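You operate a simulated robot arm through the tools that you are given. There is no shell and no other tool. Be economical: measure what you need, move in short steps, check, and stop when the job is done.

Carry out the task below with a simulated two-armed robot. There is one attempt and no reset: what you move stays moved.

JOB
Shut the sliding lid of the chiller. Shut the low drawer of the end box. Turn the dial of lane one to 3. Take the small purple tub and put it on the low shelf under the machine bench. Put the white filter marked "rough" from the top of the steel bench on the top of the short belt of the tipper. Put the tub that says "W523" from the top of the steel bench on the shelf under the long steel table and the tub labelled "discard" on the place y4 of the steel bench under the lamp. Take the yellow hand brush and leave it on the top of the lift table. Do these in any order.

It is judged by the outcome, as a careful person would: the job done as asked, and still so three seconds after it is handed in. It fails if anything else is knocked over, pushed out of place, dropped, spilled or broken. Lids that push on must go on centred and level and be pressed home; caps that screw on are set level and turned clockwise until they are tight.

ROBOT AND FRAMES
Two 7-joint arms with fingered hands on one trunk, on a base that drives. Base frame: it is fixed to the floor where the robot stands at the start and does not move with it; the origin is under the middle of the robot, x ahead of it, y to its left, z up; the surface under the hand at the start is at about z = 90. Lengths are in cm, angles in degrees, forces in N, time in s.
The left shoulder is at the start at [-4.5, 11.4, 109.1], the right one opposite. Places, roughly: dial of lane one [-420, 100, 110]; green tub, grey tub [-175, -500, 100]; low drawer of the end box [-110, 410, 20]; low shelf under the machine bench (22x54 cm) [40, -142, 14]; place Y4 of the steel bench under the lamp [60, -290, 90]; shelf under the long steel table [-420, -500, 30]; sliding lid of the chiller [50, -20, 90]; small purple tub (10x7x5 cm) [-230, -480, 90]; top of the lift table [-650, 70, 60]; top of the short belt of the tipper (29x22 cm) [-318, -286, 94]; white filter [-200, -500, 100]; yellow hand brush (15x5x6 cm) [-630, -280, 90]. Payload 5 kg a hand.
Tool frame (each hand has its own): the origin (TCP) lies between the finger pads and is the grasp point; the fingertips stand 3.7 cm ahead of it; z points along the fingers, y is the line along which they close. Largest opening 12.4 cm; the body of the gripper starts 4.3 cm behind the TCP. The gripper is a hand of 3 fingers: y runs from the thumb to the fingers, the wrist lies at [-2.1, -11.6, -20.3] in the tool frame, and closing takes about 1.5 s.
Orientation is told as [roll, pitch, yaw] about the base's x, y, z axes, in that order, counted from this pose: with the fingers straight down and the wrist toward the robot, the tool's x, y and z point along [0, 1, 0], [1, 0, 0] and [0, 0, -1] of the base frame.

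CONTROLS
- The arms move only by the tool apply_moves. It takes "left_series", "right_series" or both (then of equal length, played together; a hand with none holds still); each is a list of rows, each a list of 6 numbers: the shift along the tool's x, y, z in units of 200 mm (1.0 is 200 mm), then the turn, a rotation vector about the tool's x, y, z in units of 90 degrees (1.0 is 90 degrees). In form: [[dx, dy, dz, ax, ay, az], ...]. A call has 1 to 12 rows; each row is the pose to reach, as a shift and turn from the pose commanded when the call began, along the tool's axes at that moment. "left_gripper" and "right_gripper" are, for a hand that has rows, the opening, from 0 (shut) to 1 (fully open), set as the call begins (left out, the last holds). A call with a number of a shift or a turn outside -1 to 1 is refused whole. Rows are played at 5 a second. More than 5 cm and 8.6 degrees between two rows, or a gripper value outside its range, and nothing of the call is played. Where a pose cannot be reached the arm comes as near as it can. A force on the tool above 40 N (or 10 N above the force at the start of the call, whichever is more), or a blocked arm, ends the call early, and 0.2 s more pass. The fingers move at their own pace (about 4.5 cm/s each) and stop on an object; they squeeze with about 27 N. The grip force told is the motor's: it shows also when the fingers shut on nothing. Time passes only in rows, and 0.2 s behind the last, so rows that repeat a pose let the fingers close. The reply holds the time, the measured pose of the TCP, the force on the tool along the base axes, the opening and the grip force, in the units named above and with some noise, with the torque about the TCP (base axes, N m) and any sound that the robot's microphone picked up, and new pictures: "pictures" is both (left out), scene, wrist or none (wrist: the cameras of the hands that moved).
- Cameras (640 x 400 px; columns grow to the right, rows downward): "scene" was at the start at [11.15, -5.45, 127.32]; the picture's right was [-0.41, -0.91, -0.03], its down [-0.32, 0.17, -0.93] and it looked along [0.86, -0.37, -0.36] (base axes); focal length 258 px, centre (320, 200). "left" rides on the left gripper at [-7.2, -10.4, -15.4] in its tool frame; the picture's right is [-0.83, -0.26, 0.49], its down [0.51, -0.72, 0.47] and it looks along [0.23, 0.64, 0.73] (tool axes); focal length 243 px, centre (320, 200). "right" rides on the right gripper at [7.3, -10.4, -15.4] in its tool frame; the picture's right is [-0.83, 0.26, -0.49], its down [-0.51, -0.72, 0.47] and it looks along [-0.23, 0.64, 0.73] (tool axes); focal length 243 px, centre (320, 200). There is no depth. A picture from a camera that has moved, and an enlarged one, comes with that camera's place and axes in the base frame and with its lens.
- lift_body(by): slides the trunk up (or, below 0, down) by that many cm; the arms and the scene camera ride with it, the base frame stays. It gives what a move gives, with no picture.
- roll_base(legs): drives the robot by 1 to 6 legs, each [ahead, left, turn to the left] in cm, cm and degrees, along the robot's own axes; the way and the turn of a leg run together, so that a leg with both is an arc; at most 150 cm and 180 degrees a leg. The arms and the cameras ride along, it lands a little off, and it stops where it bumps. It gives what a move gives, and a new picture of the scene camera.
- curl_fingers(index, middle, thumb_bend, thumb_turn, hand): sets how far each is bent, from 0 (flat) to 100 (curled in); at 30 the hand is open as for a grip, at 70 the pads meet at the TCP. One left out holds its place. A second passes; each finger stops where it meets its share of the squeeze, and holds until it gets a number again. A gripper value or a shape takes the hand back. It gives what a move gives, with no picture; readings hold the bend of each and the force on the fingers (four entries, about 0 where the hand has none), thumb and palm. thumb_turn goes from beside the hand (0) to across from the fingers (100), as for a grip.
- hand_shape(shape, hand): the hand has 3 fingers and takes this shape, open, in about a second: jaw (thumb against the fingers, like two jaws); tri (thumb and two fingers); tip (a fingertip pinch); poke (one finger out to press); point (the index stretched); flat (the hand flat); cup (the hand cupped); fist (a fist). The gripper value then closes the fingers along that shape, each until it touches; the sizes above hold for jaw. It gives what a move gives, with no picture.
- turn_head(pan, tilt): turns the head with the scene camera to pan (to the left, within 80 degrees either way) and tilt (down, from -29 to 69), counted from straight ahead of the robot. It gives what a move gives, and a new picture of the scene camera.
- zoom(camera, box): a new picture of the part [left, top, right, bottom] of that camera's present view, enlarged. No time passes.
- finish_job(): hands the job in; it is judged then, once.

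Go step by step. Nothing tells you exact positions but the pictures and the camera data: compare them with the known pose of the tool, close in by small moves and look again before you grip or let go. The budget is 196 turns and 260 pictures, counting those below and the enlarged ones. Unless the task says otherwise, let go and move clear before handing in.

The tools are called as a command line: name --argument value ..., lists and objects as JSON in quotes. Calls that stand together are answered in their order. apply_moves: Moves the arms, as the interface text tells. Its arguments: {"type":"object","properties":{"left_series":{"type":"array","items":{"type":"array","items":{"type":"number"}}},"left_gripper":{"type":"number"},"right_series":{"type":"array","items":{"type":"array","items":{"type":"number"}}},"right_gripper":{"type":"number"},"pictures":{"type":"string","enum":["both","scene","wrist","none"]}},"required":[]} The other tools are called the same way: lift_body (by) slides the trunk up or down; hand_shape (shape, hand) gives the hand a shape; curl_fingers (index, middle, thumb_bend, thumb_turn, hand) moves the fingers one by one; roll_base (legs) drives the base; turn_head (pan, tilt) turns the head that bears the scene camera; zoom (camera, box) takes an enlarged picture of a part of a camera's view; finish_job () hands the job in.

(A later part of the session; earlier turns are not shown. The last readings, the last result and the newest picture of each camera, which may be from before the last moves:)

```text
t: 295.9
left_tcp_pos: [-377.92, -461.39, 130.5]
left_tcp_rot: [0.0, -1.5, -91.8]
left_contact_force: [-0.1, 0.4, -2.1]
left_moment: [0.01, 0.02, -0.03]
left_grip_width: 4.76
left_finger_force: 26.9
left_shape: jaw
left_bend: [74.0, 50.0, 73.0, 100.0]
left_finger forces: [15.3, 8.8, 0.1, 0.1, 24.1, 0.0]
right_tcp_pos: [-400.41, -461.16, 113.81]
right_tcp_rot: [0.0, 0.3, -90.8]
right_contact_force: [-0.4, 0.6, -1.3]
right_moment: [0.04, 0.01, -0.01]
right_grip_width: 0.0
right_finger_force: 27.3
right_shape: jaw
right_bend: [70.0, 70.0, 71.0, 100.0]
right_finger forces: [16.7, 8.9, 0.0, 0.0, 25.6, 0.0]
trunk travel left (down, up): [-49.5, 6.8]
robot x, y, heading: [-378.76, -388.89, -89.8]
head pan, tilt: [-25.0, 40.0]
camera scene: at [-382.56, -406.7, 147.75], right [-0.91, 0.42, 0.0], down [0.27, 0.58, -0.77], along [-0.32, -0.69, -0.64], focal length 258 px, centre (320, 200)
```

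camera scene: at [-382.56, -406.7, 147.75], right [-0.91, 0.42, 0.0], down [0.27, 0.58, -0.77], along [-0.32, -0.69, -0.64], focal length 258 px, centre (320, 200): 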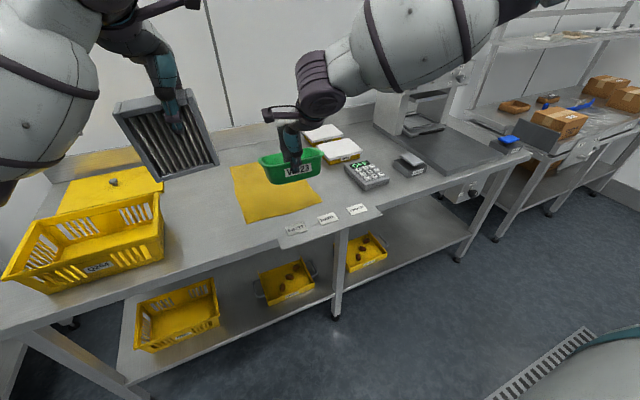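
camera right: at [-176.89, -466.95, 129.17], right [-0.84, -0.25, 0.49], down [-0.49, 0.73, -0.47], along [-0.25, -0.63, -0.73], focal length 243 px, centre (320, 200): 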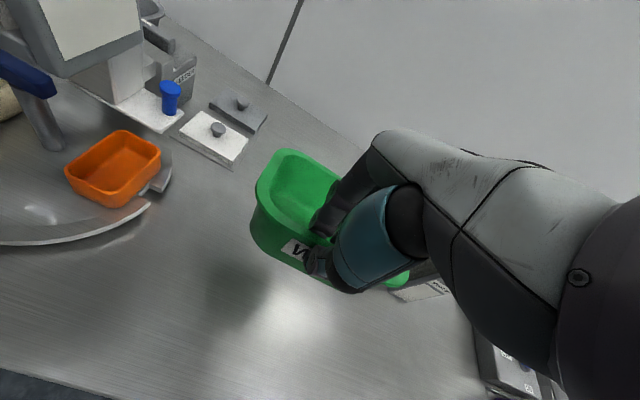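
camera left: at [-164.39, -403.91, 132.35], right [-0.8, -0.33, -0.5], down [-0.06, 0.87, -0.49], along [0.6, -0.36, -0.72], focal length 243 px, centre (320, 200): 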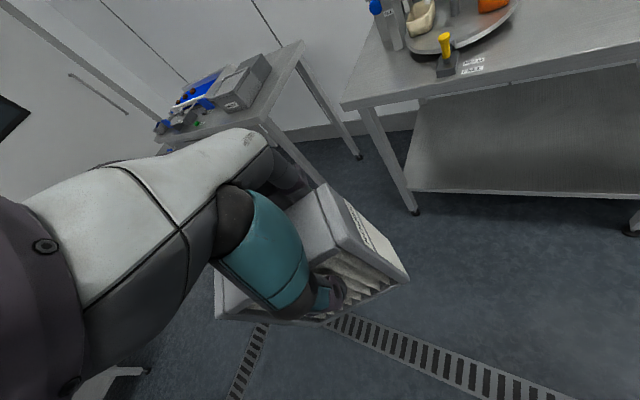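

The shelf below is free at x≈-460…-488, right of the third tray; the shelf front edge is at y≈-456 and the table edge at y≈-460. I draw the filter hand in, go over there, and turn 30° left so that the right hand leads.

apply_moves --left_series '[[0.05, -0.1, 0, 0, 0, 0], [0.1, -0.2, 0, 0, 0, 0], [0.15, -0.3, 0, 0, 0, 0], [0.2, -0.4, 0, 0, 0, 0], [0.25, -0.5, 0, 0, 0, 0], [0.25, -0.5, 0, 0, 0, 0]]' --pictures "none"

roll_base --legs '[[-12, 0, 0], [0, -111, 0], [0, 0, 30]]'

turn_head --pan -25 --tilt 50

```text
t: 297.3
left_tcp_pos: [-372.46, -451.55, 130.26]
left_tcp_rot: [0.0, -1.5, -91.7]
left_contact_force: [-0.6, -0.6, -1.1]
left_moment: [-0.02, 0.04, 0.01]
left_grip_width: 4.76
left_finger_force: 27.0
left_shape: jaw
left_bend: [74.0, 50.0, 73.0, 100.0]
left_finger forces: [15.4, 8.7, 0.1, 0.0, 24.1, 0.1]
right_tcp_pos: [-400.43, -461.19, 113.76]
right_tcp_rot: [-0.1, 0.3, -90.9]
right_contact_force: [-0.2, -0.2, -1.4]
right_moment: [0.03, -0.01, 0.03]
right_grip_width: 0.02
right_finger_force: 27.1
right_shape: jaw
right_bend: [70.0, 70.0, 71.0, 100.0]
right_finger forces: [16.8, 8.9, 0.0, 0.0, 25.5, 0.0]
trunk travel left (down, up): [-49.5, 6.8]
robot x, y, heading: [-378.75, -388.82, -90.0]
head pan, tilt: [-25.0, 40.0]
```

```text
t: 309.7
left_tcp_pos: [-452.91, -428.83, 130.37]
left_tcp_rot: [0.0, -1.5, -61.1]
left_contact_force: [0.4, 0.4, -1.0]
left_moment: [-0.06, 0.03, -0.02]
left_grip_width: 4.76
left_finger_force: 27.1
left_shape: jaw
left_bend: [74.0, 50.0, 73.0, 100.0]
left_finger forces: [15.3, 8.5, 0.1, 0.1, 23.8, 0.0]
right_tcp_pos: [-472.15, -451.26, 113.79]
right_tcp_rot: [0.2, 0.2, -60.2]
right_contact_force: [0.1, 1.0, -1.1]
right_moment: [0.04, 0.01, 0.01]
right_grip_width: 0.0
right_finger_force: 26.9
right_shape: jaw
right_bend: [70.0, 70.0, 71.0, 100.0]
right_finger forces: [16.5, 8.8, 0.0, 0.1, 25.1, 0.1]
trunk travel left (down, up): [-49.5, 6.8]
robot x, y, heading: [-490.31, -378.3, -59.3]
head pan, tilt: [-25.0, 40.0]
camera scene: at [-484.42, -395.43, 147.75], right [-0.99, -0.1, 0.0], down [-0.06, 0.64, -0.77], along [0.08, -0.76, -0.64], focal length 258 px, centre (320, 200)
```

scene: 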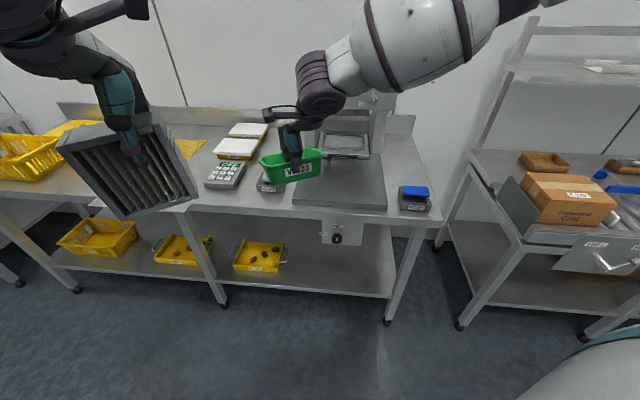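

```text
t: 310.4
left_tcp_pos: [-452.76, -428.84, 130.48]
left_tcp_rot: [0.0, -1.4, -61.1]
left_contact_force: [0.3, 0.4, -2.9]
left_moment: [-0.01, 0.02, 0.01]
left_grip_width: 4.74
left_finger_force: 26.5
left_shape: jaw
left_bend: [74.0, 50.0, 73.0, 100.0]
left_finger forces: [15.2, 8.6, 0.1, 0.0, 23.8, 0.0]
right_tcp_pos: [-472.07, -451.39, 113.79]
right_tcp_rot: [0.0, 0.3, -60.2]
right_contact_force: [-0.1, 0.4, -0.4]
right_moment: [0.06, 0.02, 0.02]
right_grip_width: 0.0
right_finger_force: 26.6
right_shape: jaw
right_bend: [70.0, 70.0, 71.0, 100.0]
right_finger forces: [16.5, 8.8, 0.1, 0.0, 25.3, 0.1]
trunk travel left (down, up): [-49.5, 6.8]
robot x, y, heading: [-490.67, -378.26, -59.1]
head pan, tilt: [-25.0, 50.0]
camera scene: at [-484.42, -394.59, 146.33], right [-0.99, -0.1, 0.0], down [-0.08, 0.76, -0.64], along [0.06, -0.64, -0.77], focal length 258 px, centre (320, 200)
```

scene: 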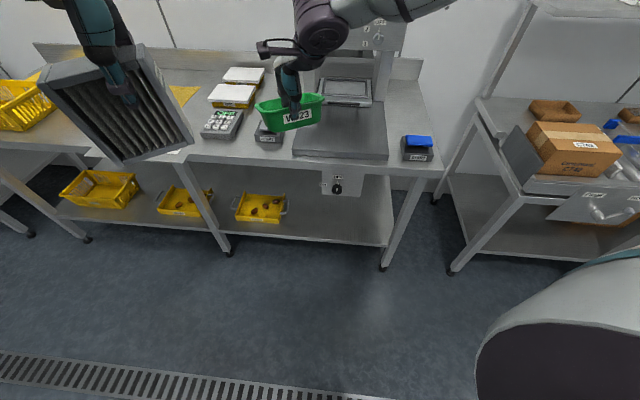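

The free shelf stretch is x -460…-515, shelf front y≈-465. My target for the tub centre is about [-487,-476]. I shift the base, and lower the trunk.

roll_base --legs '[[-9, -15.5, 0]]'

lift_body --by -42

apply_moves --right_series '[[0, 0, 0.15, 0, 0, 0], [0, 0, 0.3, 0, 0, 0], [0, 0, 0.45, 0, 0, 0], [0, 0, 0.6, 0, 0, 0], [0, 0, 0.75, 0, 0, 0], [0, 0, 0.9, 0, 0, 0], [0, 0, 1.0, 0, 0, 0], [0, 0, 1.0, 0, 0, 0]]' --pictures "scene"

```text
t: 312.4
left_tcp_pos: [-470.61, -428.8, 130.27]
left_tcp_rot: [-0.1, -1.4, -61.3]
left_contact_force: [-0.2, -0.9, -2.5]
left_moment: [-0.03, 0.04, 0.04]
left_grip_width: 4.76
left_finger_force: 27.3
left_shape: jaw
left_bend: [74.0, 50.0, 73.0, 100.0]
left_finger forces: [15.2, 8.6, 0.1, 0.1, 23.8, 0.0]
right_tcp_pos: [-489.72, -451.43, 113.79]
right_tcp_rot: [0.1, 0.3, -60.4]
right_contact_force: [0.6, 0.8, -1.4]
right_moment: [0.05, 0.02, -0.02]
right_grip_width: 0.01
right_finger_force: 26.6
right_shape: jaw
right_bend: [70.0, 70.0, 71.0, 100.0]
right_finger forces: [16.5, 8.9, 0.1, 0.0, 25.2, 0.0]
trunk travel left (down, up): [-49.5, 6.8]
robot x, y, heading: [-508.18, -377.79, -59.2]
head pan, tilt: [-25.0, 50.0]
camera scene: at [-501.97, -394.53, 146.32], right [-1.0, -0.1, 0.0], down [-0.07, 0.76, -0.64], along [0.06, -0.64, -0.77], focal length 258 px, centre (320, 200)
```

scene: 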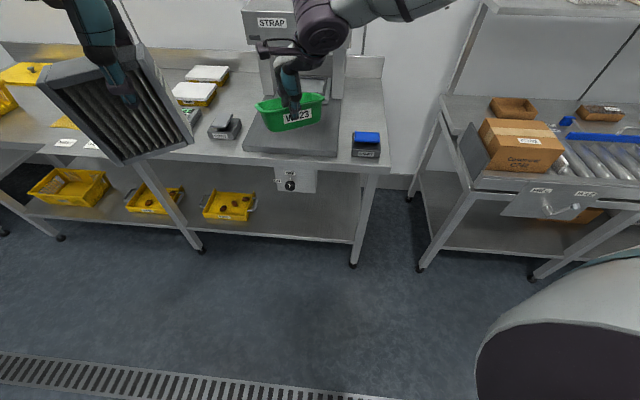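

```text
refused: -42 is not a number from -40 to 40
```

```text
t: 314.1
left_tcp_pos: [-470.69, -428.78, 130.58]
left_tcp_rot: [0.1, -1.5, -61.4]
left_contact_force: [0.0, -0.4, -2.1]
left_moment: [-0.02, 0.04, -0.01]
left_grip_width: 4.78
left_finger_force: 27.1
left_shape: jaw
left_bend: [74.0, 50.0, 73.0, 100.0]
left_finger forces: [15.1, 8.6, 0.0, 0.0, 23.8, 0.0]
right_tcp_pos: [-489.75, -451.06, 93.89]
right_tcp_rot: [-0.1, 0.2, -60.4]
right_contact_force: [0.6, -0.3, 0.0]
right_moment: [-0.14, 0.02, -0.02]
right_grip_width: 0.02
right_finger_force: 27.0
right_shape: jaw
right_bend: [70.0, 70.0, 71.0, 100.0]
right_finger forces: [17.1, 9.0, 0.0, 0.0, 25.7, 0.1]
trunk travel left (down, up): [-49.5, 6.8]
robot x, y, heading: [-507.98, -378.06, -59.6]
head pan, tilt: [-25.0, 50.0]
camera scene: at [-502.13, -394.49, 146.34], right [-1.0, -0.1, 0.0], down [-0.07, 0.76, -0.64], along [0.06, -0.64, -0.77], focal length 258 px, centre (320, 200)
```

scene: 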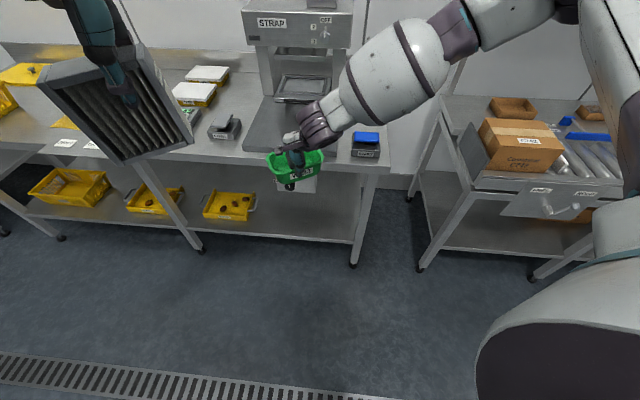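

The trunk call was refused, so the tub came down right at the table edge. I raise it again, back off 14 cm, and lower in allowed steps.

apply_moves --right_series '[[0, 0, -0.15, 0, 0, 0], [0, 0, -0.3, 0, 0, 0], [0, 0, -0.45, 0, 0, 0], [0, 0, -0.45, 0, 0, 0]]' --pictures "none"

roll_base --legs '[[-14, -8, 0]]'

lift_body --by -38

turn_head --pan -25 --tilt 40

```text
t: 315.1
left_tcp_pos: [-470.62, -428.93, 130.44]
left_tcp_rot: [0.0, -1.5, -61.3]
left_contact_force: [0.0, -0.3, -2.4]
left_moment: [-0.03, 0.04, 0.0]
left_grip_width: 4.75
left_finger_force: 26.8
left_shape: jaw
left_bend: [74.0, 50.0, 73.0, 100.0]
left_finger forces: [15.2, 8.6, 0.0, 0.0, 23.7, 0.0]
right_tcp_pos: [-489.82, -451.3, 102.57]
right_tcp_rot: [0.0, 0.3, -60.4]
right_contact_force: [0.7, 0.2, -1.7]
right_moment: [0.03, 0.02, -0.01]
right_grip_width: 0.0
right_finger_force: 26.8
right_shape: jaw
right_bend: [70.0, 70.0, 71.0, 100.0]
right_finger forces: [16.4, 8.8, 0.0, 0.0, 25.1, 0.0]
trunk travel left (down, up): [-49.5, 6.8]
robot x, y, heading: [-508.41, -377.85, -59.4]
head pan, tilt: [-25.0, 50.0]
```

```text
t: 316.6
left_tcp_pos: [-484.83, -421.28, 130.16]
left_tcp_rot: [-0.1, -1.4, -61.9]
left_contact_force: [1.5, 0.1, -2.3]
left_moment: [0.01, 0.09, 0.0]
left_grip_width: 4.75
left_finger_force: 26.9
left_shape: jaw
left_bend: [74.0, 50.0, 73.0, 100.0]
left_finger forces: [15.2, 8.6, 0.1, 0.1, 23.8, 0.0]
right_tcp_pos: [-504.13, -443.37, 102.27]
right_tcp_rot: [-0.1, 0.4, -60.8]
right_contact_force: [0.7, 0.4, -0.7]
right_moment: [0.04, 0.05, 0.02]
right_grip_width: 0.03
right_finger_force: 27.1
right_shape: jaw
right_bend: [70.0, 70.0, 71.0, 100.0]
right_finger forces: [16.5, 9.0, 0.0, 0.0, 25.1, 0.0]
trunk travel left (down, up): [-49.5, 6.8]
robot x, y, heading: [-522.07, -369.68, -59.9]
head pan, tilt: [-25.0, 50.0]
camera scene: at [-515.84, -386.75, 146.26], right [-1.0, -0.09, 0.0], down [-0.07, 0.76, -0.64], along [0.05, -0.64, -0.77], focal length 258 px, centre (320, 200)
```

scene: 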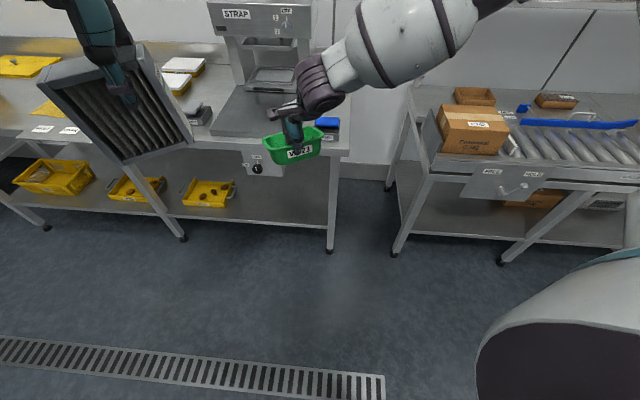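

```text
t: 320.2
left_tcp_pos: [-485.12, -421.02, 92.33]
left_tcp_rot: [0.0, -1.5, -61.7]
left_contact_force: [0.1, -0.1, -1.6]
left_moment: [0.01, 0.04, 0.02]
left_grip_width: 4.75
left_finger_force: 26.8
left_shape: jaw
left_bend: [74.0, 50.0, 73.0, 100.0]
left_finger forces: [15.3, 8.7, 0.0, 0.0, 24.0, 0.0]
right_tcp_pos: [-504.45, -443.28, 64.59]
right_tcp_rot: [0.0, 0.3, -60.8]
right_contact_force: [-0.2, -0.8, -0.5]
right_moment: [0.06, 0.0, 0.01]
right_grip_width: 0.0
right_finger_force: 27.6
right_shape: jaw
right_bend: [70.0, 70.0, 71.0, 100.0]
right_finger forces: [16.6, 8.7, 0.1, 0.1, 25.2, 0.1]
trunk travel left (down, up): [-11.5, 44.8]
robot x, y, heading: [-521.51, -369.99, -59.8]
head pan, tilt: [-25.0, 50.0]
```

```text
t: 321.0
left_tcp_pos: [-485.03, -421.15, 92.3]
left_tcp_rot: [0.1, -1.6, -61.7]
left_contact_force: [0.6, -0.5, -1.7]
left_moment: [-0.02, 0.05, 0.02]
left_grip_width: 4.74
left_finger_force: 27.1
left_shape: jaw
left_bend: [74.0, 50.0, 73.0, 100.0]
left_finger forces: [15.3, 8.5, 0.1, 0.0, 24.0, 0.0]
right_tcp_pos: [-504.29, -443.19, 64.52]
right_tcp_rot: [-0.1, 0.2, -60.8]
right_contact_force: [-0.2, 0.0, -0.6]
right_moment: [0.06, 0.01, 0.02]
right_grip_width: 0.0
right_finger_force: 27.1
right_shape: jaw
right_bend: [70.0, 70.0, 71.0, 100.0]
right_finger forces: [16.6, 8.8, 0.0, 0.0, 25.2, 0.1]
trunk travel left (down, up): [-11.5, 44.8]
robot x, y, heading: [-522.33, -370.06, -59.8]
head pan, tilt: [-25.0, 40.0]
camera scene: at [-509.44, -398.86, 105.39], right [-1.0, -0.09, 0.0], down [-0.06, 0.64, -0.77], along [0.07, -0.76, -0.64], focal length 258 px, centre (320, 200)
```

scene: 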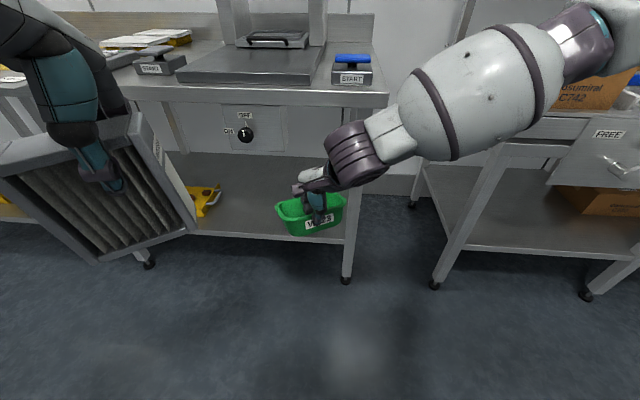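

Clear view: the shelf front is at y≈-464, and a control box hangs under the table top at x -478…-495, z>70. I lower to z≈42, drive in 18 cm, then reach in.

apply_moves --right_series '[[0, 0, 0.15, 0, 0, 0], [0, 0, 0.3, 0, 0, 0], [0, 0, 0.45, 0, 0, 0], [0, 0, 0.6, 0, 0, 0], [0, 0, 0.75, 0, 0, 0], [0, 0, 0.9, 0, 0, 0], [0, 0, 1.0, 0, 0, 0], [0, 0, 1.0, 0, 0, 0]]' --pictures "none"

roll_base --legs '[[18, 0, 0]]'

```text
t: 322.8
left_tcp_pos: [-485.05, -421.17, 92.33]
left_tcp_rot: [-0.1, -1.5, -61.8]
left_contact_force: [0.0, 0.5, -1.3]
left_moment: [-0.03, 0.03, 0.0]
left_grip_width: 4.77
left_finger_force: 27.1
left_shape: jaw
left_bend: [74.0, 50.0, 73.0, 100.0]
left_finger forces: [15.2, 8.7, 0.0, 0.0, 23.9, 0.1]
right_tcp_pos: [-504.25, -443.15, 44.58]
right_tcp_rot: [0.0, 0.2, -60.7]
right_contact_force: [-1.4, -0.8, -1.2]
right_moment: [0.05, 0.03, -0.01]
right_grip_width: 0.0
right_finger_force: 26.6
right_shape: jaw
right_bend: [70.0, 70.0, 71.0, 100.0]
right_finger forces: [16.6, 8.9, 0.0, 0.0, 25.1, 0.1]
trunk travel left (down, up): [-11.5, 44.8]
robot x, y, heading: [-521.72, -370.14, -59.6]
head pan, tilt: [-25.0, 40.0]
```

```text
t: 324.3
left_tcp_pos: [-476.07, -436.49, 92.33]
left_tcp_rot: [0.0, -1.4, -61.7]
left_contact_force: [0.0, 0.6, -2.1]
left_moment: [-0.01, 0.02, -0.01]
left_grip_width: 4.77
left_finger_force: 26.8
left_shape: jaw
left_bend: [74.0, 50.0, 73.0, 100.0]
left_finger forces: [15.2, 8.7, 0.1, 0.1, 23.9, 0.0]
right_tcp_pos: [-495.16, -458.49, 44.6]
right_tcp_rot: [-0.1, 0.3, -60.7]
right_contact_force: [0.5, 0.3, -1.4]
right_moment: [0.05, 0.05, -0.01]
right_grip_width: 0.01
right_finger_force: 27.1
right_shape: jaw
right_bend: [70.0, 70.0, 71.0, 100.0]
right_finger forces: [16.5, 8.9, 0.1, 0.0, 25.1, 0.0]
trunk travel left (down, up): [-11.5, 44.8]
robot x, y, heading: [-513.07, -385.61, -59.9]
head pan, tilt: [-25.0, 40.0]
camera scene: at [-500.43, -414.3, 105.39], right [-1.0, -0.09, 0.0], down [-0.06, 0.64, -0.77], along [0.07, -0.76, -0.64], focal length 258 px, centre (320, 200)
```

scene: 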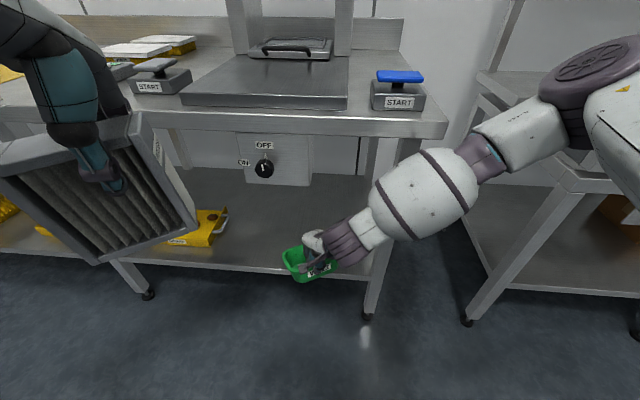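

In this pose the right elbow would go over the neighbouring bench. I back off, move left and square up to heading -90, so that the arm can reach in straight.

roll_base --legs '[[-8, 0, 0], [8, 46, 0], [0, 0, -30]]'

```text
t: 330.9
left_tcp_pos: [-468.67, -425.7, 92.37]
left_tcp_rot: [0.0, -1.5, -93.3]
left_contact_force: [-1.2, -0.2, -2.0]
left_moment: [0.0, 0.02, 0.01]
left_grip_width: 4.75
left_finger_force: 27.6
left_shape: jaw
left_bend: [74.0, 50.0, 73.0, 100.0]
left_finger forces: [15.3, 8.5, 0.0, 0.0, 23.7, 0.0]
right_tcp_pos: [-496.77, -434.52, 44.65]
right_tcp_rot: [0.0, 0.3, -92.2]
right_contact_force: [-0.4, -0.3, -2.3]
right_moment: [0.05, 0.0, 0.02]
right_grip_width: 0.0
right_finger_force: 27.4
right_shape: jaw
right_bend: [70.0, 70.0, 71.0, 100.0]
right_finger forces: [16.2, 8.7, 0.1, 0.0, 24.8, 0.1]
trunk travel left (down, up): [-11.5, 44.8]
robot x, y, heading: [-473.66, -362.69, -91.3]
head pan, tilt: [-25.0, 40.0]
camera scene: at [-478.01, -394.03, 105.4], right [-0.9, 0.44, 0.0], down [0.29, 0.58, -0.77], along [-0.34, -0.69, -0.64], focal length 258 px, centre (320, 200)
```

scene: 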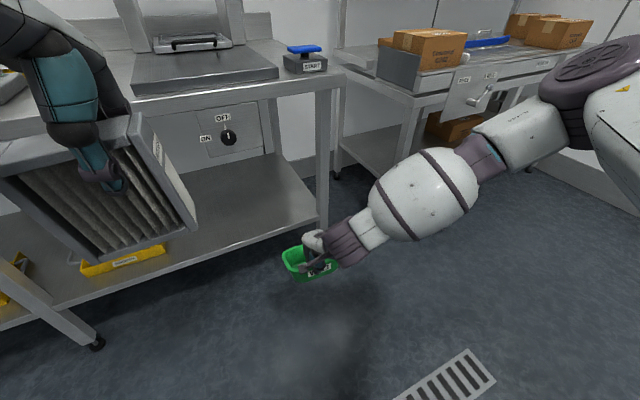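

Now the arm can go straight in. I move the base 8 cm left and 20 ahead.

roll_base --legs '[[18, 8, 1]]'

apply_moves --right_series '[[0, 0.12, 0, 0, 0, 0], [0, 0.25, 0, 0, 0, 0], [0, 0.38, 0, 0, 0, 0], [0, 0.5, 0, 0, 0, 0], [0, 0.6, 0, 0, 0, 0], [0, 0.6, 0, 0, 0, 0]]'

```text
t: 332.5
left_tcp_pos: [-460.33, -444.03, 92.41]
left_tcp_rot: [0.0, -1.3, -92.4]
left_contact_force: [1.0, -0.7, -1.8]
left_moment: [0.04, 0.01, -0.04]
left_grip_width: 4.76
left_finger_force: 27.2
left_shape: jaw
left_bend: [74.0, 50.0, 73.0, 100.0]
left_finger forces: [15.1, 8.5, 0.0, 0.1, 23.6, 0.0]
right_tcp_pos: [-488.23, -453.11, 44.56]
right_tcp_rot: [0.0, 0.3, -91.4]
right_contact_force: [0.4, -0.1, -1.0]
right_moment: [0.08, 0.03, 0.01]
right_grip_width: 0.0
right_finger_force: 27.0
right_shape: jaw
right_bend: [70.0, 70.0, 71.0, 100.0]
right_finger forces: [16.2, 8.6, 0.0, 0.0, 24.7, 0.0]
trunk travel left (down, up): [-11.5, 44.8]
robot x, y, heading: [-465.75, -381.16, -90.6]
head pan, tilt: [-25.0, 40.0]
camera scene: at [-470.07, -412.4, 105.39], right [-0.9, 0.43, 0.0], down [0.28, 0.58, -0.77], along [-0.33, -0.69, -0.64], focal length 258 px, centre (320, 200)
```

scene: 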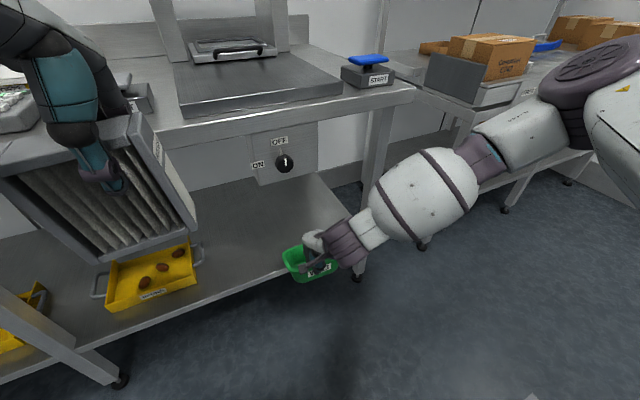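

```text
t: 333.9
left_tcp_pos: [-460.43, -443.89, 92.43]
left_tcp_rot: [0.0, -1.5, -92.4]
left_contact_force: [-0.4, -0.4, -2.4]
left_moment: [0.0, 0.08, -0.01]
left_grip_width: 4.75
left_finger_force: 27.2
left_shape: jaw
left_bend: [74.0, 50.0, 73.0, 100.0]
left_finger forces: [15.1, 8.5, 0.1, 0.1, 23.7, 0.0]
right_tcp_pos: [-488.43, -464.9, 44.48]
right_tcp_rot: [0.0, 0.2, -91.3]
right_contact_force: [0.2, -0.7, -0.7]
right_moment: [0.03, -0.02, 0.0]
right_grip_width: 0.0
right_finger_force: 27.0
right_shape: jaw
right_bend: [70.0, 70.0, 71.0, 100.0]
right_finger forces: [16.4, 8.6, 0.0, 0.0, 24.7, 0.0]
trunk travel left (down, up): [-11.5, 44.8]
robot x, y, heading: [-466.19, -381.23, -90.7]
head pan, tilt: [-25.0, 40.0]
camera scene: at [-470.1, -412.35, 105.41], right [-0.9, 0.43, 0.0], down [0.28, 0.58, -0.77], along [-0.33, -0.69, -0.64], focal length 258 px, centre (320, 200)
camera right: at [-481.02, -454.9, 59.92], right [-0.84, -0.24, 0.49], down [-0.49, 0.74, -0.47], along [-0.25, -0.63, -0.73], focal length 243 px, centre (320, 200)
```

scene: 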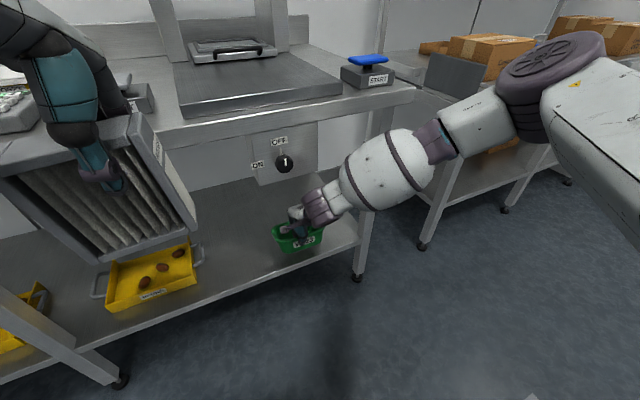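
right: 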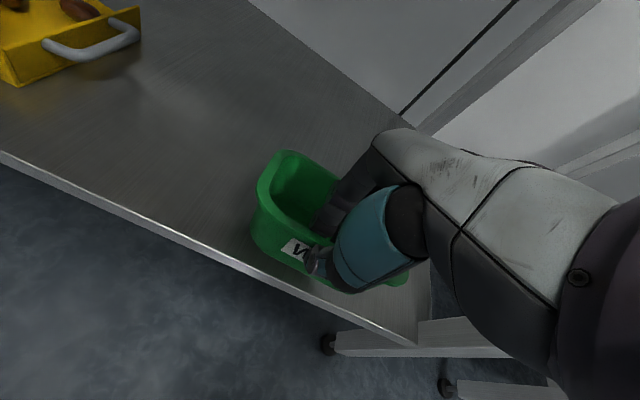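

The tub is over the shelf. I reach 6 cm further in, then lower until it touches.

apply_moves --right_series '[[0, 0.1, 0, 0, 0, 0], [0, 0.2, 0.02, 0, 0, 0], [0, 0.3, 0.08, 0, 0, 0], [0, 0.3, 0.18, 0, 0, 0], [0, 0.3, 0.28, 0, 0, 0], [0, 0.3, 0.36, 0, 0, 0], [0, 0.3, 0.42, 0, 0, 0], [0, 0.3, 0.46, 0, 0, 0], [0, 0.3, 0.49, 0, 0, 0]]'

```text
t: 335.7
left_tcp_pos: [-460.4, -443.67, 92.55]
left_tcp_rot: [0.0, -1.6, -92.5]
left_contact_force: [0.1, -0.9, -1.9]
left_moment: [0.04, 0.01, 0.01]
left_grip_width: 4.74
left_finger_force: 27.2
left_shape: jaw
left_bend: [74.0, 50.0, 73.0, 100.0]
left_finger forces: [15.2, 8.5, 0.1, 0.0, 23.7, 0.1]
right_tcp_pos: [-488.58, -471.71, 36.64]
right_tcp_rot: [0.2, -0.5, -91.5]
right_contact_force: [-1.0, 9.2, 31.6]
right_moment: [0.23, 0.03, -0.04]
right_grip_width: 0.1
right_finger_force: 27.0
right_shape: jaw
right_bend: [71.0, 71.0, 70.0, 100.0]
right_finger forces: [19.7, 8.9, 0.0, 0.1, 33.3, 0.0]
trunk travel left (down, up): [-11.5, 44.8]
robot x, y, heading: [-465.85, -381.21, -90.7]
head pan, tilt: [-25.0, 40.0]
stopped in row 8 (right hand): the force on the tool passed its limit at 44 N (the readings are from after the stop); the commanded pose is now the measured one
camera scene: at [-470.06, -412.06, 105.5], right [-0.9, 0.43, 0.0], down [0.28, 0.58, -0.77], along [-0.33, -0.69, -0.64], focal length 258 px, centre (320, 200)
camera right: at [-481.17, -461.35, 51.85], right [-0.84, -0.23, 0.49], down [-0.49, 0.73, -0.48], along [-0.25, -0.64, -0.73], focal length 243 px, centre (320, 200)
```

scene: 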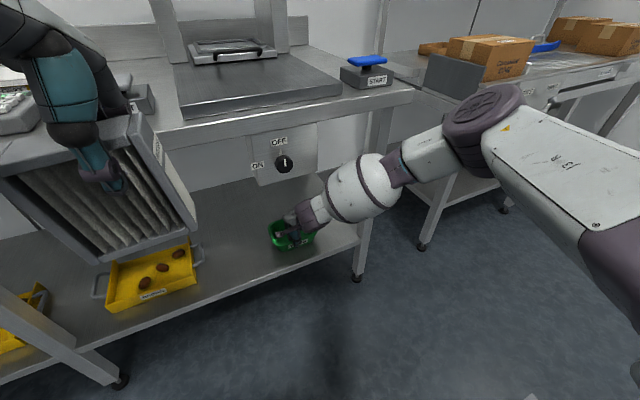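
right: 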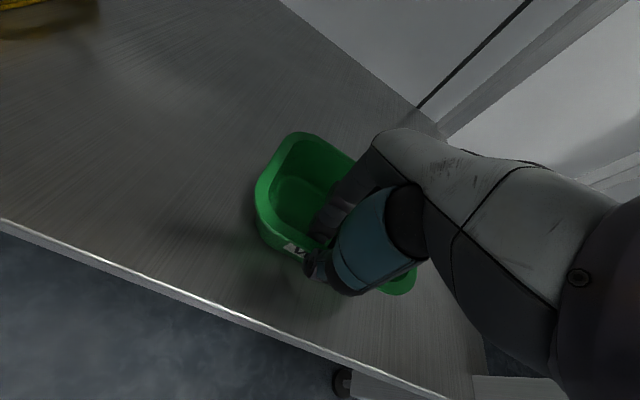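

It's down on the shelf, well inside the edge. I open the hand, rise a little and draw straight back out.

apply_moves --right_series '[[0, 0, -0.03, 0, 0, 0], [0, 0, -0.03, 0, 0, 0], [0, 0, -0.03, 0, 0, 0], [0, 0, -0.03, 0, 0, 0], [0, 0, -0.03, 0, 0, 0]]' --right_gripper 0.4 --pictures "none"

apply_moves --right_series '[[0, 0, -0.1, 0, 0, 0], [0, 0, -0.2, 0, 0, 0], [0, 0, -0.32, 0, 0, 0], [0, 0, -0.42, 0, 0, 0], [0, -0.15, -0.5, 0, 0, 0], [0, -0.35, -0.5, 0, 0, 0], [0, -0.55, -0.5, 0, 0, 0], [0, -0.75, -0.5, 0, 0, 0], [0, -0.9, -0.5, 0, 0, 0], [0, -0.9, -0.5, 0, 0, 0]]'

```text
t: 336.9
left_tcp_pos: [-460.38, -443.92, 92.38]
left_tcp_rot: [0.0, -1.5, -92.4]
left_contact_force: [0.2, 0.5, -2.3]
left_moment: [-0.01, 0.05, 0.02]
left_grip_width: 4.75
left_finger_force: 26.8
left_shape: jaw
left_bend: [74.0, 50.0, 73.0, 100.0]
left_finger forces: [15.2, 8.5, 0.0, 0.0, 23.6, 0.0]
right_tcp_pos: [-488.54, -471.56, 36.62]
right_tcp_rot: [0.1, -0.2, -91.4]
right_contact_force: [0.2, -0.3, 0.8]
right_moment: [-0.02, 0.01, 0.0]
right_grip_width: 4.92
right_finger_force: 0.0
right_shape: jaw
right_bend: [74.0, 49.0, 72.0, 100.0]
right_finger forces: [0.0, 0.0, 0.0, 0.1, 0.0, 0.0]
trunk travel left (down, up): [-11.5, 44.8]
robot x, y, heading: [-465.88, -381.04, -91.0]
head pan, tilt: [-25.0, 40.0]
```

```text
t: 339.1
left_tcp_pos: [-460.4, -444.03, 92.42]
left_tcp_rot: [0.0, -1.5, -92.4]
left_contact_force: [-0.3, -0.1, -2.2]
left_moment: [0.04, 0.01, 0.01]
left_grip_width: 4.76
left_finger_force: 26.6
left_shape: jaw
left_bend: [74.0, 50.0, 73.0, 100.0]
left_finger forces: [15.2, 8.5, 0.0, 0.1, 23.7, 0.0]
right_tcp_pos: [-488.12, -453.22, 46.59]
right_tcp_rot: [0.1, -0.2, -91.3]
right_contact_force: [0.4, 0.0, -0.1]
right_moment: [0.01, 0.03, -0.06]
right_grip_width: 4.91
right_finger_force: 0.1
right_shape: jaw
right_bend: [74.0, 49.0, 72.0, 100.0]
right_finger forces: [0.1, 0.0, 0.0, 0.1, 0.0, 0.0]
trunk travel left (down, up): [-11.5, 44.8]
robot x, y, heading: [-466.2, -381.19, -90.7]
head pan, tilt: [-25.0, 40.0]
camera scene: at [-470.08, -412.35, 105.4], right [-0.9, 0.43, 0.0], down [0.28, 0.58, -0.77], along [-0.33, -0.69, -0.64], focal length 258 px, centre (320, 200)
camera right: at [-480.72, -443.06, 61.9], right [-0.84, -0.24, 0.49], down [-0.49, 0.73, -0.48], along [-0.25, -0.64, -0.73], focal length 243 px, centre (320, 200)
```

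scene: 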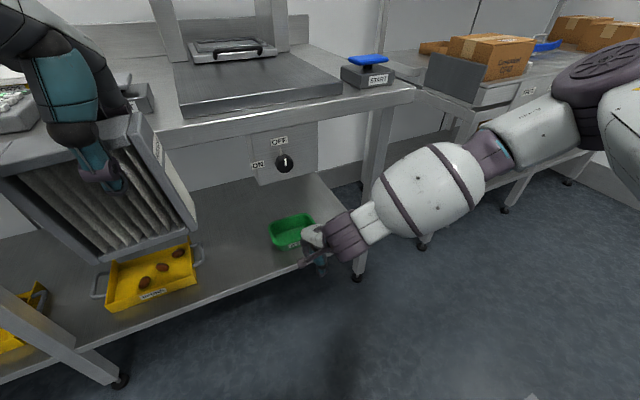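
right: 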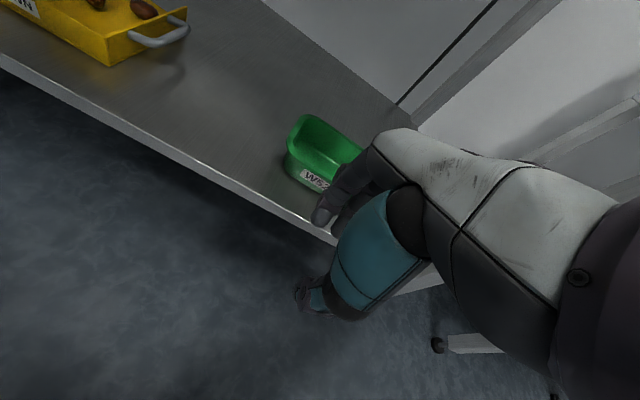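

W523 stands on the shelf. I raise the right arm and the trunk, back away, and turn to face the tipper.

roll_base --legs '[[-28, 0, 0]]'

apply_moves --right_series '[[0, 0, -0.2, 0, 0, 0], [0, 0, -0.4, 0, 0, 0], [0, 0, -0.6, 0, 0, 0], [0, 0, -0.8, 0, 0, 0], [0, 0, -1.0, 0, 0, 0], [0, 0, -1.0, 0, 0, 0]]' --pictures "none"

apply_moves --right_series '[[0, 0, -0.2, 0, 0, 0], [0, 0, -0.4, 0, 0, 0], [0, 0, -0.6, 0, 0, 0], [0, 0, -0.8, 0, 0, 0], [0, 0, -0.9, 0, 0, 0], [0, 0, -0.9, 0, 0, 0]]' --pictures "none"

lift_body --by 28

roll_base --legs '[[0, 0, 90]]'

turn_head --pan 15 --tilt 20

```text
t: 341.1
left_tcp_pos: [-460.44, -414.95, 92.4]
left_tcp_rot: [0.0, -1.5, -92.7]
left_contact_force: [-0.1, 0.4, -2.1]
left_moment: [0.02, 0.06, -0.02]
left_grip_width: 4.73
left_finger_force: 26.9
left_shape: jaw
left_bend: [74.0, 50.0, 73.0, 100.0]
left_finger forces: [15.2, 8.6, 0.0, 0.0, 23.8, 0.1]
right_tcp_pos: [-488.01, -424.17, 46.73]
right_tcp_rot: [0.1, -0.2, -91.9]
right_contact_force: [0.2, -0.3, -0.1]
right_moment: [0.01, -0.03, -0.01]
right_grip_width: 4.94
right_finger_force: 0.0
right_shape: jaw
right_bend: [74.0, 49.0, 72.0, 100.0]
right_finger forces: [0.0, 0.0, 0.1, 0.1, 0.0, 0.0]
trunk travel left (down, up): [-11.5, 44.8]
robot x, y, heading: [-465.73, -352.0, -90.6]
head pan, tilt: [-25.0, 40.0]
camera scene: at [-469.89, -383.35, 105.41], right [-0.9, 0.44, 0.0], down [0.28, 0.58, -0.77], along [-0.33, -0.69, -0.64], focal length 258 px, centre (320, 200)
```

scene: 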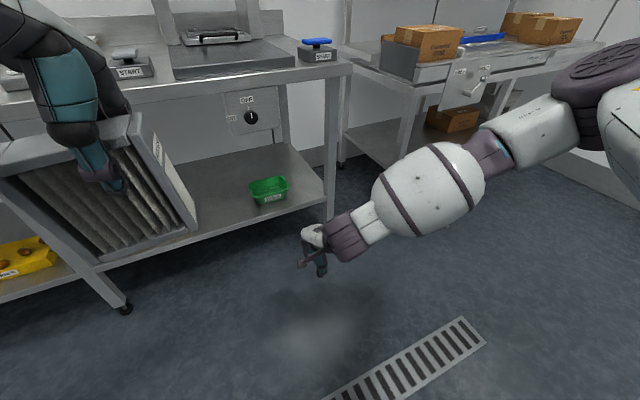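

```text
t: 342.5
left_tcp_pos: [-460.39, -415.06, 92.29]
left_tcp_rot: [-0.1, -1.4, -92.7]
left_contact_force: [0.3, -0.2, -1.9]
left_moment: [0.0, 0.03, 0.02]
left_grip_width: 4.78
left_finger_force: 27.2
left_shape: jaw
left_bend: [74.0, 50.0, 73.0, 100.0]
left_finger forces: [15.2, 8.4, 0.0, 0.1, 23.7, 0.0]
right_tcp_pos: [-488.11, -424.11, 66.52]
right_tcp_rot: [0.2, -0.1, -91.7]
right_contact_force: [-0.1, -0.5, -0.7]
right_moment: [0.01, -0.02, 0.03]
right_grip_width: 4.88
right_finger_force: 0.2
right_shape: jaw
right_bend: [74.0, 49.0, 72.0, 100.0]
right_finger forces: [0.0, 0.1, 0.1, 0.1, 0.0, 0.0]
trunk travel left (down, up): [-11.5, 44.8]
robot x, y, heading: [-465.88, -351.87, -90.7]
head pan, tilt: [-25.0, 40.0]
```

```text
t: 343.9
left_tcp_pos: [-460.34, -415.09, 92.37]
left_tcp_rot: [0.0, -1.5, -92.6]
left_contact_force: [0.3, -0.2, -1.6]
left_moment: [0.01, 0.04, 0.03]
left_grip_width: 4.74
left_finger_force: 26.7
left_shape: jaw
left_bend: [74.0, 50.0, 73.0, 100.0]
left_finger forces: [15.2, 8.5, 0.0, 0.0, 23.7, 0.0]
right_tcp_pos: [-488.14, -424.17, 84.68]
right_tcp_rot: [0.1, -0.2, -91.9]
right_contact_force: [-0.3, 0.5, -0.8]
right_moment: [0.04, -0.05, -0.06]
right_grip_width: 4.97
right_finger_force: 0.0
right_shape: jaw
right_bend: [74.0, 49.0, 72.0, 100.0]
right_finger forces: [0.0, 0.1, 0.1, 0.0, 0.0, 0.1]
trunk travel left (down, up): [-11.5, 44.8]
robot x, y, heading: [-465.46, -352.36, -90.8]
head pan, tilt: [-25.0, 40.0]
```

```text
t: 346.7
left_tcp_pos: [-460.34, -415.01, 120.25]
left_tcp_rot: [0.0, -1.4, -92.7]
left_contact_force: [-0.2, -0.7, -2.2]
left_moment: [0.03, 0.07, 0.02]
left_grip_width: 4.77
left_finger_force: 26.7
left_shape: jaw
left_bend: [74.0, 50.0, 73.0, 100.0]
left_finger forces: [15.2, 8.5, 0.1, 0.0, 23.9, 0.1]
right_tcp_pos: [-488.23, -424.12, 112.48]
right_tcp_rot: [0.1, -0.3, -91.6]
right_contact_force: [0.2, -0.8, -1.2]
right_moment: [0.0, 0.02, 0.0]
right_grip_width: 4.93
right_finger_force: 0.0
right_shape: jaw
right_bend: [74.0, 49.0, 72.0, 100.0]
right_finger forces: [0.0, 0.0, 0.1, 0.1, 0.0, 0.0]
trunk travel left (down, up): [-39.5, 16.8]
robot x, y, heading: [-465.64, -351.93, -90.9]
head pan, tilt: [-25.0, 40.0]
```

```text
t: 351.1
left_tcp_pos: [-403.32, -342.9, 120.36]
left_tcp_rot: [0.0, -1.5, 0.8]
left_contact_force: [0.2, 0.4, -2.4]
left_moment: [-0.04, -0.03, 0.02]
left_grip_width: 4.7
left_finger_force: 27.0
left_shape: jaw
left_bend: [74.0, 50.0, 73.0, 100.0]
left_finger forces: [15.1, 8.1, 0.0, 0.0, 23.4, 0.0]
right_tcp_pos: [-392.5, -370.13, 112.59]
right_tcp_rot: [0.2, -0.2, 1.8]
right_contact_force: [-0.6, -0.3, 0.9]
right_moment: [0.01, 0.0, 0.0]
right_grip_width: 4.92
right_finger_force: 0.0
right_shape: jaw
right_bend: [74.0, 49.0, 72.0, 100.0]
right_finger forces: [0.0, 0.0, 0.1, 0.0, 0.0, 0.0]
trunk travel left (down, up): [-39.5, 16.8]
robot x, y, heading: [-465.89, -352.22, 2.9]
head pan, tilt: [-25.0, 40.0]
camera scene: at [-443.15, -354.7, 136.0], right [-0.38, -0.92, 0.0], down [-0.59, 0.24, -0.77], along [0.71, -0.29, -0.64], focal length 258 px, centre (320, 200)
```

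scene: 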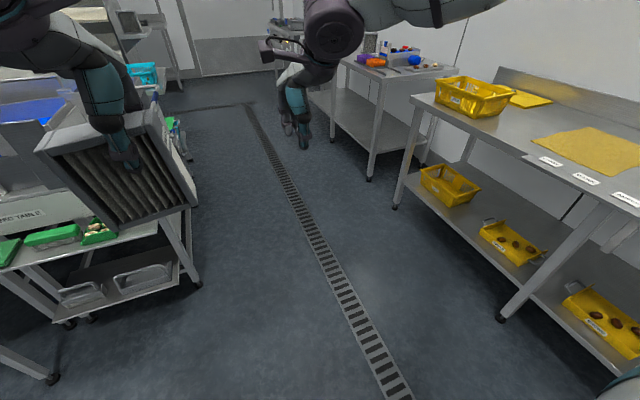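

```text
t: 352.2
left_tcp_pos: [-403.3, -342.99, 120.31]
left_tcp_rot: [0.1, -1.4, 0.8]
left_contact_force: [-0.4, 0.7, -2.0]
left_moment: [-0.02, 0.02, 0.0]
left_grip_width: 4.74
left_finger_force: 27.0
left_shape: jaw
left_bend: [74.0, 50.0, 73.0, 100.0]
left_finger forces: [15.1, 8.1, 0.0, 0.0, 23.3, 0.0]
right_tcp_pos: [-392.53, -370.13, 112.56]
right_tcp_rot: [0.1, -0.1, 1.8]
right_contact_force: [-0.5, -0.6, 0.7]
right_moment: [-0.01, 0.04, -0.03]
right_grip_width: 4.93
right_finger_force: 0.1
right_shape: jaw
right_bend: [74.0, 49.0, 72.0, 100.0]
right_finger forces: [0.0, 0.0, 0.0, 0.0, 0.1, 0.1]
trunk travel left (down, up): [-39.5, 16.8]
robot x, y, heading: [-465.84, -351.92, 2.6]
head pan, tilt: [15.0, 20.0]
camera scene: at [-442.13, -348.63, 139.14], right [0.3, -0.95, 0.0], down [-0.33, -0.1, -0.94], along [0.9, 0.28, -0.34], focal length 258 px, centre (320, 200)
```

scene: 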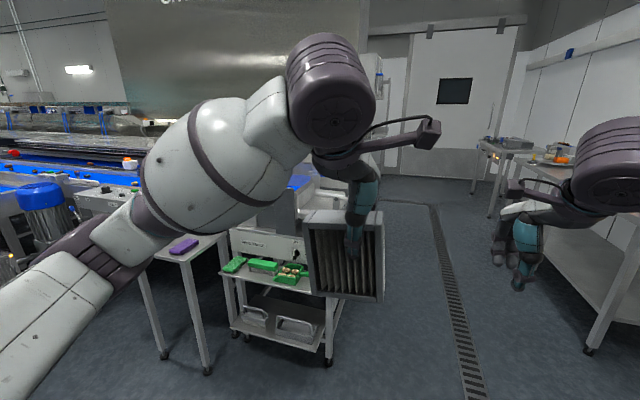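

The tipper stands behind a low trolley (west face x≈-335, y -320…-254), with a small table to its left. I drive closer and turn about 40° left for a view of the short belt.

roll_base --legs '[[45, 0, 0], [0, 0, 38]]'

turn_head --pan -20 --tilt 30

```text
t: 356.6
left_tcp_pos: [-376.29, -305.21, 120.46]
left_tcp_rot: [0.0, -1.5, 37.7]
left_contact_force: [-0.4, 0.4, -1.3]
left_moment: [-0.04, -0.02, 0.01]
left_grip_width: 4.73
left_finger_force: 26.6
left_shape: jaw
left_bend: [74.0, 50.0, 73.0, 100.0]
left_finger forces: [15.1, 8.0, 0.1, 0.0, 23.1, 0.0]
right_tcp_pos: [-351.38, -320.64, 112.62]
right_tcp_rot: [0.2, -0.2, 38.6]
right_contact_force: [-0.2, 0.3, -0.4]
right_moment: [0.02, -0.01, -0.03]
right_grip_width: 4.91
right_finger_force: 0.1
right_shape: jaw
right_bend: [74.0, 49.0, 72.0, 100.0]
right_finger forces: [0.0, 0.1, 0.0, 0.0, 0.0, 0.1]
trunk travel left (down, up): [-39.5, 16.8]
robot x, y, heading: [-420.67, -350.3, 39.2]
head pan, tilt: [15.0, 20.0]
camera scene: at [-403.95, -333.08, 139.15], right [0.81, -0.58, 0.0], down [-0.2, -0.28, -0.94], along [0.55, 0.77, -0.34], focal length 258 px, centre (320, 200)
```

scene: 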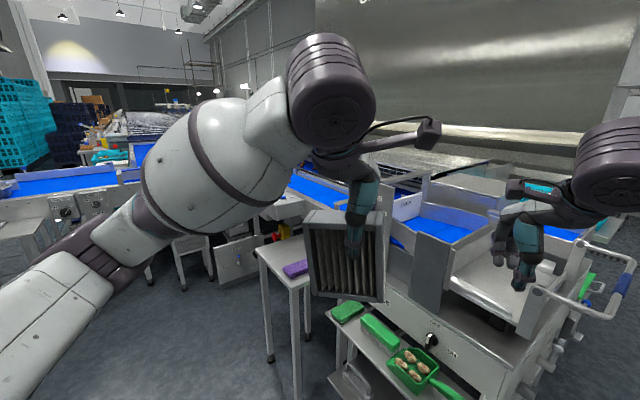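

```text
t: 357.6
left_tcp_pos: [-376.23, -305.19, 120.4]
left_tcp_rot: [-0.1, -1.5, 37.7]
left_contact_force: [0.0, -0.9, -1.9]
left_moment: [-0.06, -0.07, 0.01]
left_grip_width: 4.72
left_finger_force: 27.1
left_shape: jaw
left_bend: [74.0, 50.0, 73.0, 100.0]
left_finger forces: [15.1, 8.0, 0.0, 0.0, 23.0, 0.1]
right_tcp_pos: [-351.3, -320.49, 112.48]
right_tcp_rot: [0.2, -0.3, 38.6]
right_contact_force: [0.3, 0.3, 0.6]
right_moment: [0.0, 0.01, -0.02]
right_grip_width: 4.92
right_finger_force: 0.1
right_shape: jaw
right_bend: [74.0, 49.0, 72.0, 100.0]
right_finger forces: [0.0, 0.0, 0.0, 0.0, 0.0, 0.1]
trunk travel left (down, up): [-39.5, 16.8]
robot x, y, heading: [-420.9, -350.04, 39.5]
head pan, tilt: [-20.0, 30.0]
camera scene: at [-400.84, -337.61, 137.54], right [0.33, -0.94, 0.0], down [-0.47, -0.17, -0.87], along [0.82, 0.29, -0.5], focal length 258 px, centre (320, 200)
```

scene: 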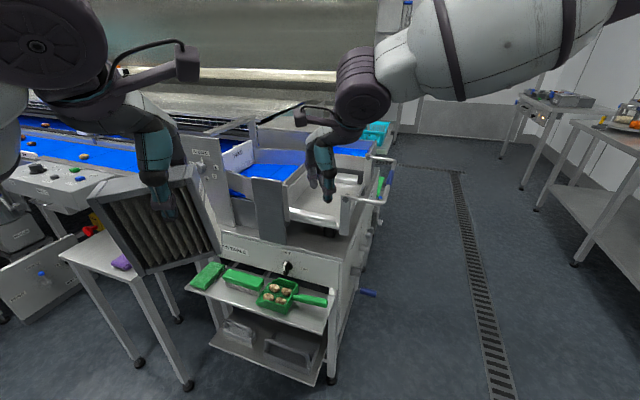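

I'll zoom in on the tipper top.

zoom --camera "scene" --box '[170, 90, 410, 290]'

```text
2.00 times, centred on (290, 190) of scene
camera zoom: at [-400.84, -337.61, 137.54], right [0.33, -0.94, 0.0], down [-0.47, -0.17, -0.87], along [0.82, 0.29, -0.5], focal length 516 px, centre (380, 220)
```

zoom: 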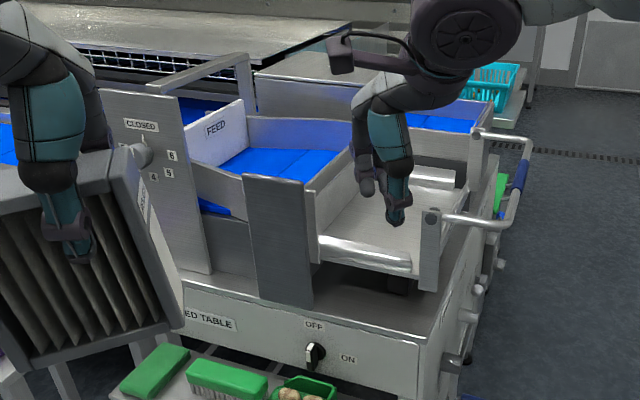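

The short belt lies at x -334…-304, y -297…-275, z≈94, between side plates up to z≈101 (gate plate up to 113 beyond y=-277). I pull the right hand back and up, raise the filter, and drive in so that the left hand can come down at [-319,-286].

apply_moves --left_series '[[0, 0, -0.1, 0, 0, 0], [0, 0, -0.2, 0, 0, 0], [0, 0, -0.2, 0, 0, 0], [0, 0, -0.2, 0, 0, 0], [0, 0, -0.2, 0, 0, 0]]' --right_series '[[-0.05, -0.15, -0.1, 0, 0, 0], [-0.1, -0.3, -0.2, 0, 0, 0], [-0.15, -0.45, -0.3, 0, 0, 0], [-0.2, -0.6, -0.4, 0, 0, 0], [-0.2, -0.6, -0.4, 0, 0, 0]]' --pictures "none"

roll_base --legs '[[0, -21, 0], [32, 0, 0]]'

```text
t: 358.8
left_tcp_pos: [-376.23, -305.16, 124.29]
left_tcp_rot: [0.0, -1.4, 37.6]
left_contact_force: [0.2, 0.3, -2.0]
left_moment: [-0.05, -0.01, 0.0]
left_grip_width: 4.72
left_finger_force: 27.1
left_shape: jaw
left_bend: [74.0, 50.0, 73.0, 100.0]
left_finger forces: [15.2, 8.0, 0.0, 0.1, 23.2, 0.0]
right_tcp_pos: [-358.17, -330.95, 120.47]
right_tcp_rot: [0.1, -0.1, 38.8]
right_contact_force: [-0.3, 1.2, 0.2]
right_moment: [-0.01, 0.0, 0.0]
right_grip_width: 4.92
right_finger_force: 0.1
right_shape: jaw
right_bend: [74.0, 49.0, 72.0, 100.0]
right_finger forces: [0.0, 0.1, 0.0, 0.1, 0.1, 0.1]
trunk travel left (down, up): [-39.5, 16.8]
robot x, y, heading: [-421.0, -350.35, 39.6]
head pan, tilt: [-20.0, 30.0]
```

```text
t: 363.0
left_tcp_pos: [-338.32, -301.51, 124.48]
left_tcp_rot: [-0.1, -1.6, 37.3]
left_contact_force: [-0.2, 0.0, -2.2]
left_moment: [-0.03, -0.06, -0.02]
left_grip_width: 4.71
left_finger_force: 26.4
left_shape: jaw
left_bend: [74.0, 50.0, 73.0, 100.0]
left_finger forces: [15.1, 8.0, 0.0, 0.0, 23.2, 0.0]
right_tcp_pos: [-320.48, -327.29, 120.69]
right_tcp_rot: [0.2, -0.3, 38.4]
right_contact_force: [-0.2, 0.2, -0.2]
right_moment: [0.03, 0.0, -0.01]
right_grip_width: 4.91
right_finger_force: 0.1
right_shape: jaw
right_bend: [74.0, 49.0, 72.0, 100.0]
right_finger forces: [0.0, 0.1, 0.1, 0.0, 0.0, 0.0]
trunk travel left (down, up): [-39.5, 16.8]
robot x, y, heading: [-382.98, -346.05, 39.0]
head pan, tilt: [-20.0, 30.0]
camera scene: at [-363.17, -333.66, 137.58], right [0.33, -0.94, 0.0], down [-0.47, -0.16, -0.87], along [0.82, 0.29, -0.5], focal length 258 px, centre (320, 200)
```

scene: 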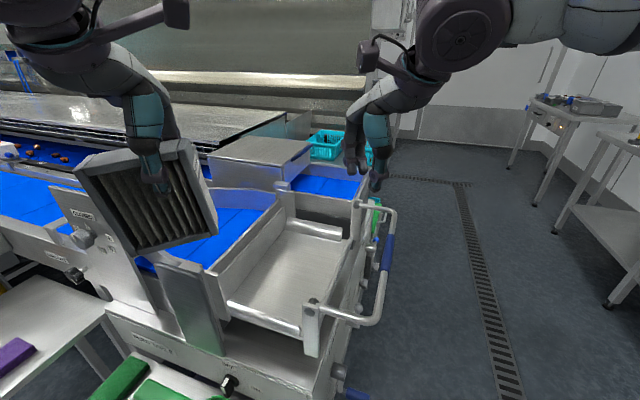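

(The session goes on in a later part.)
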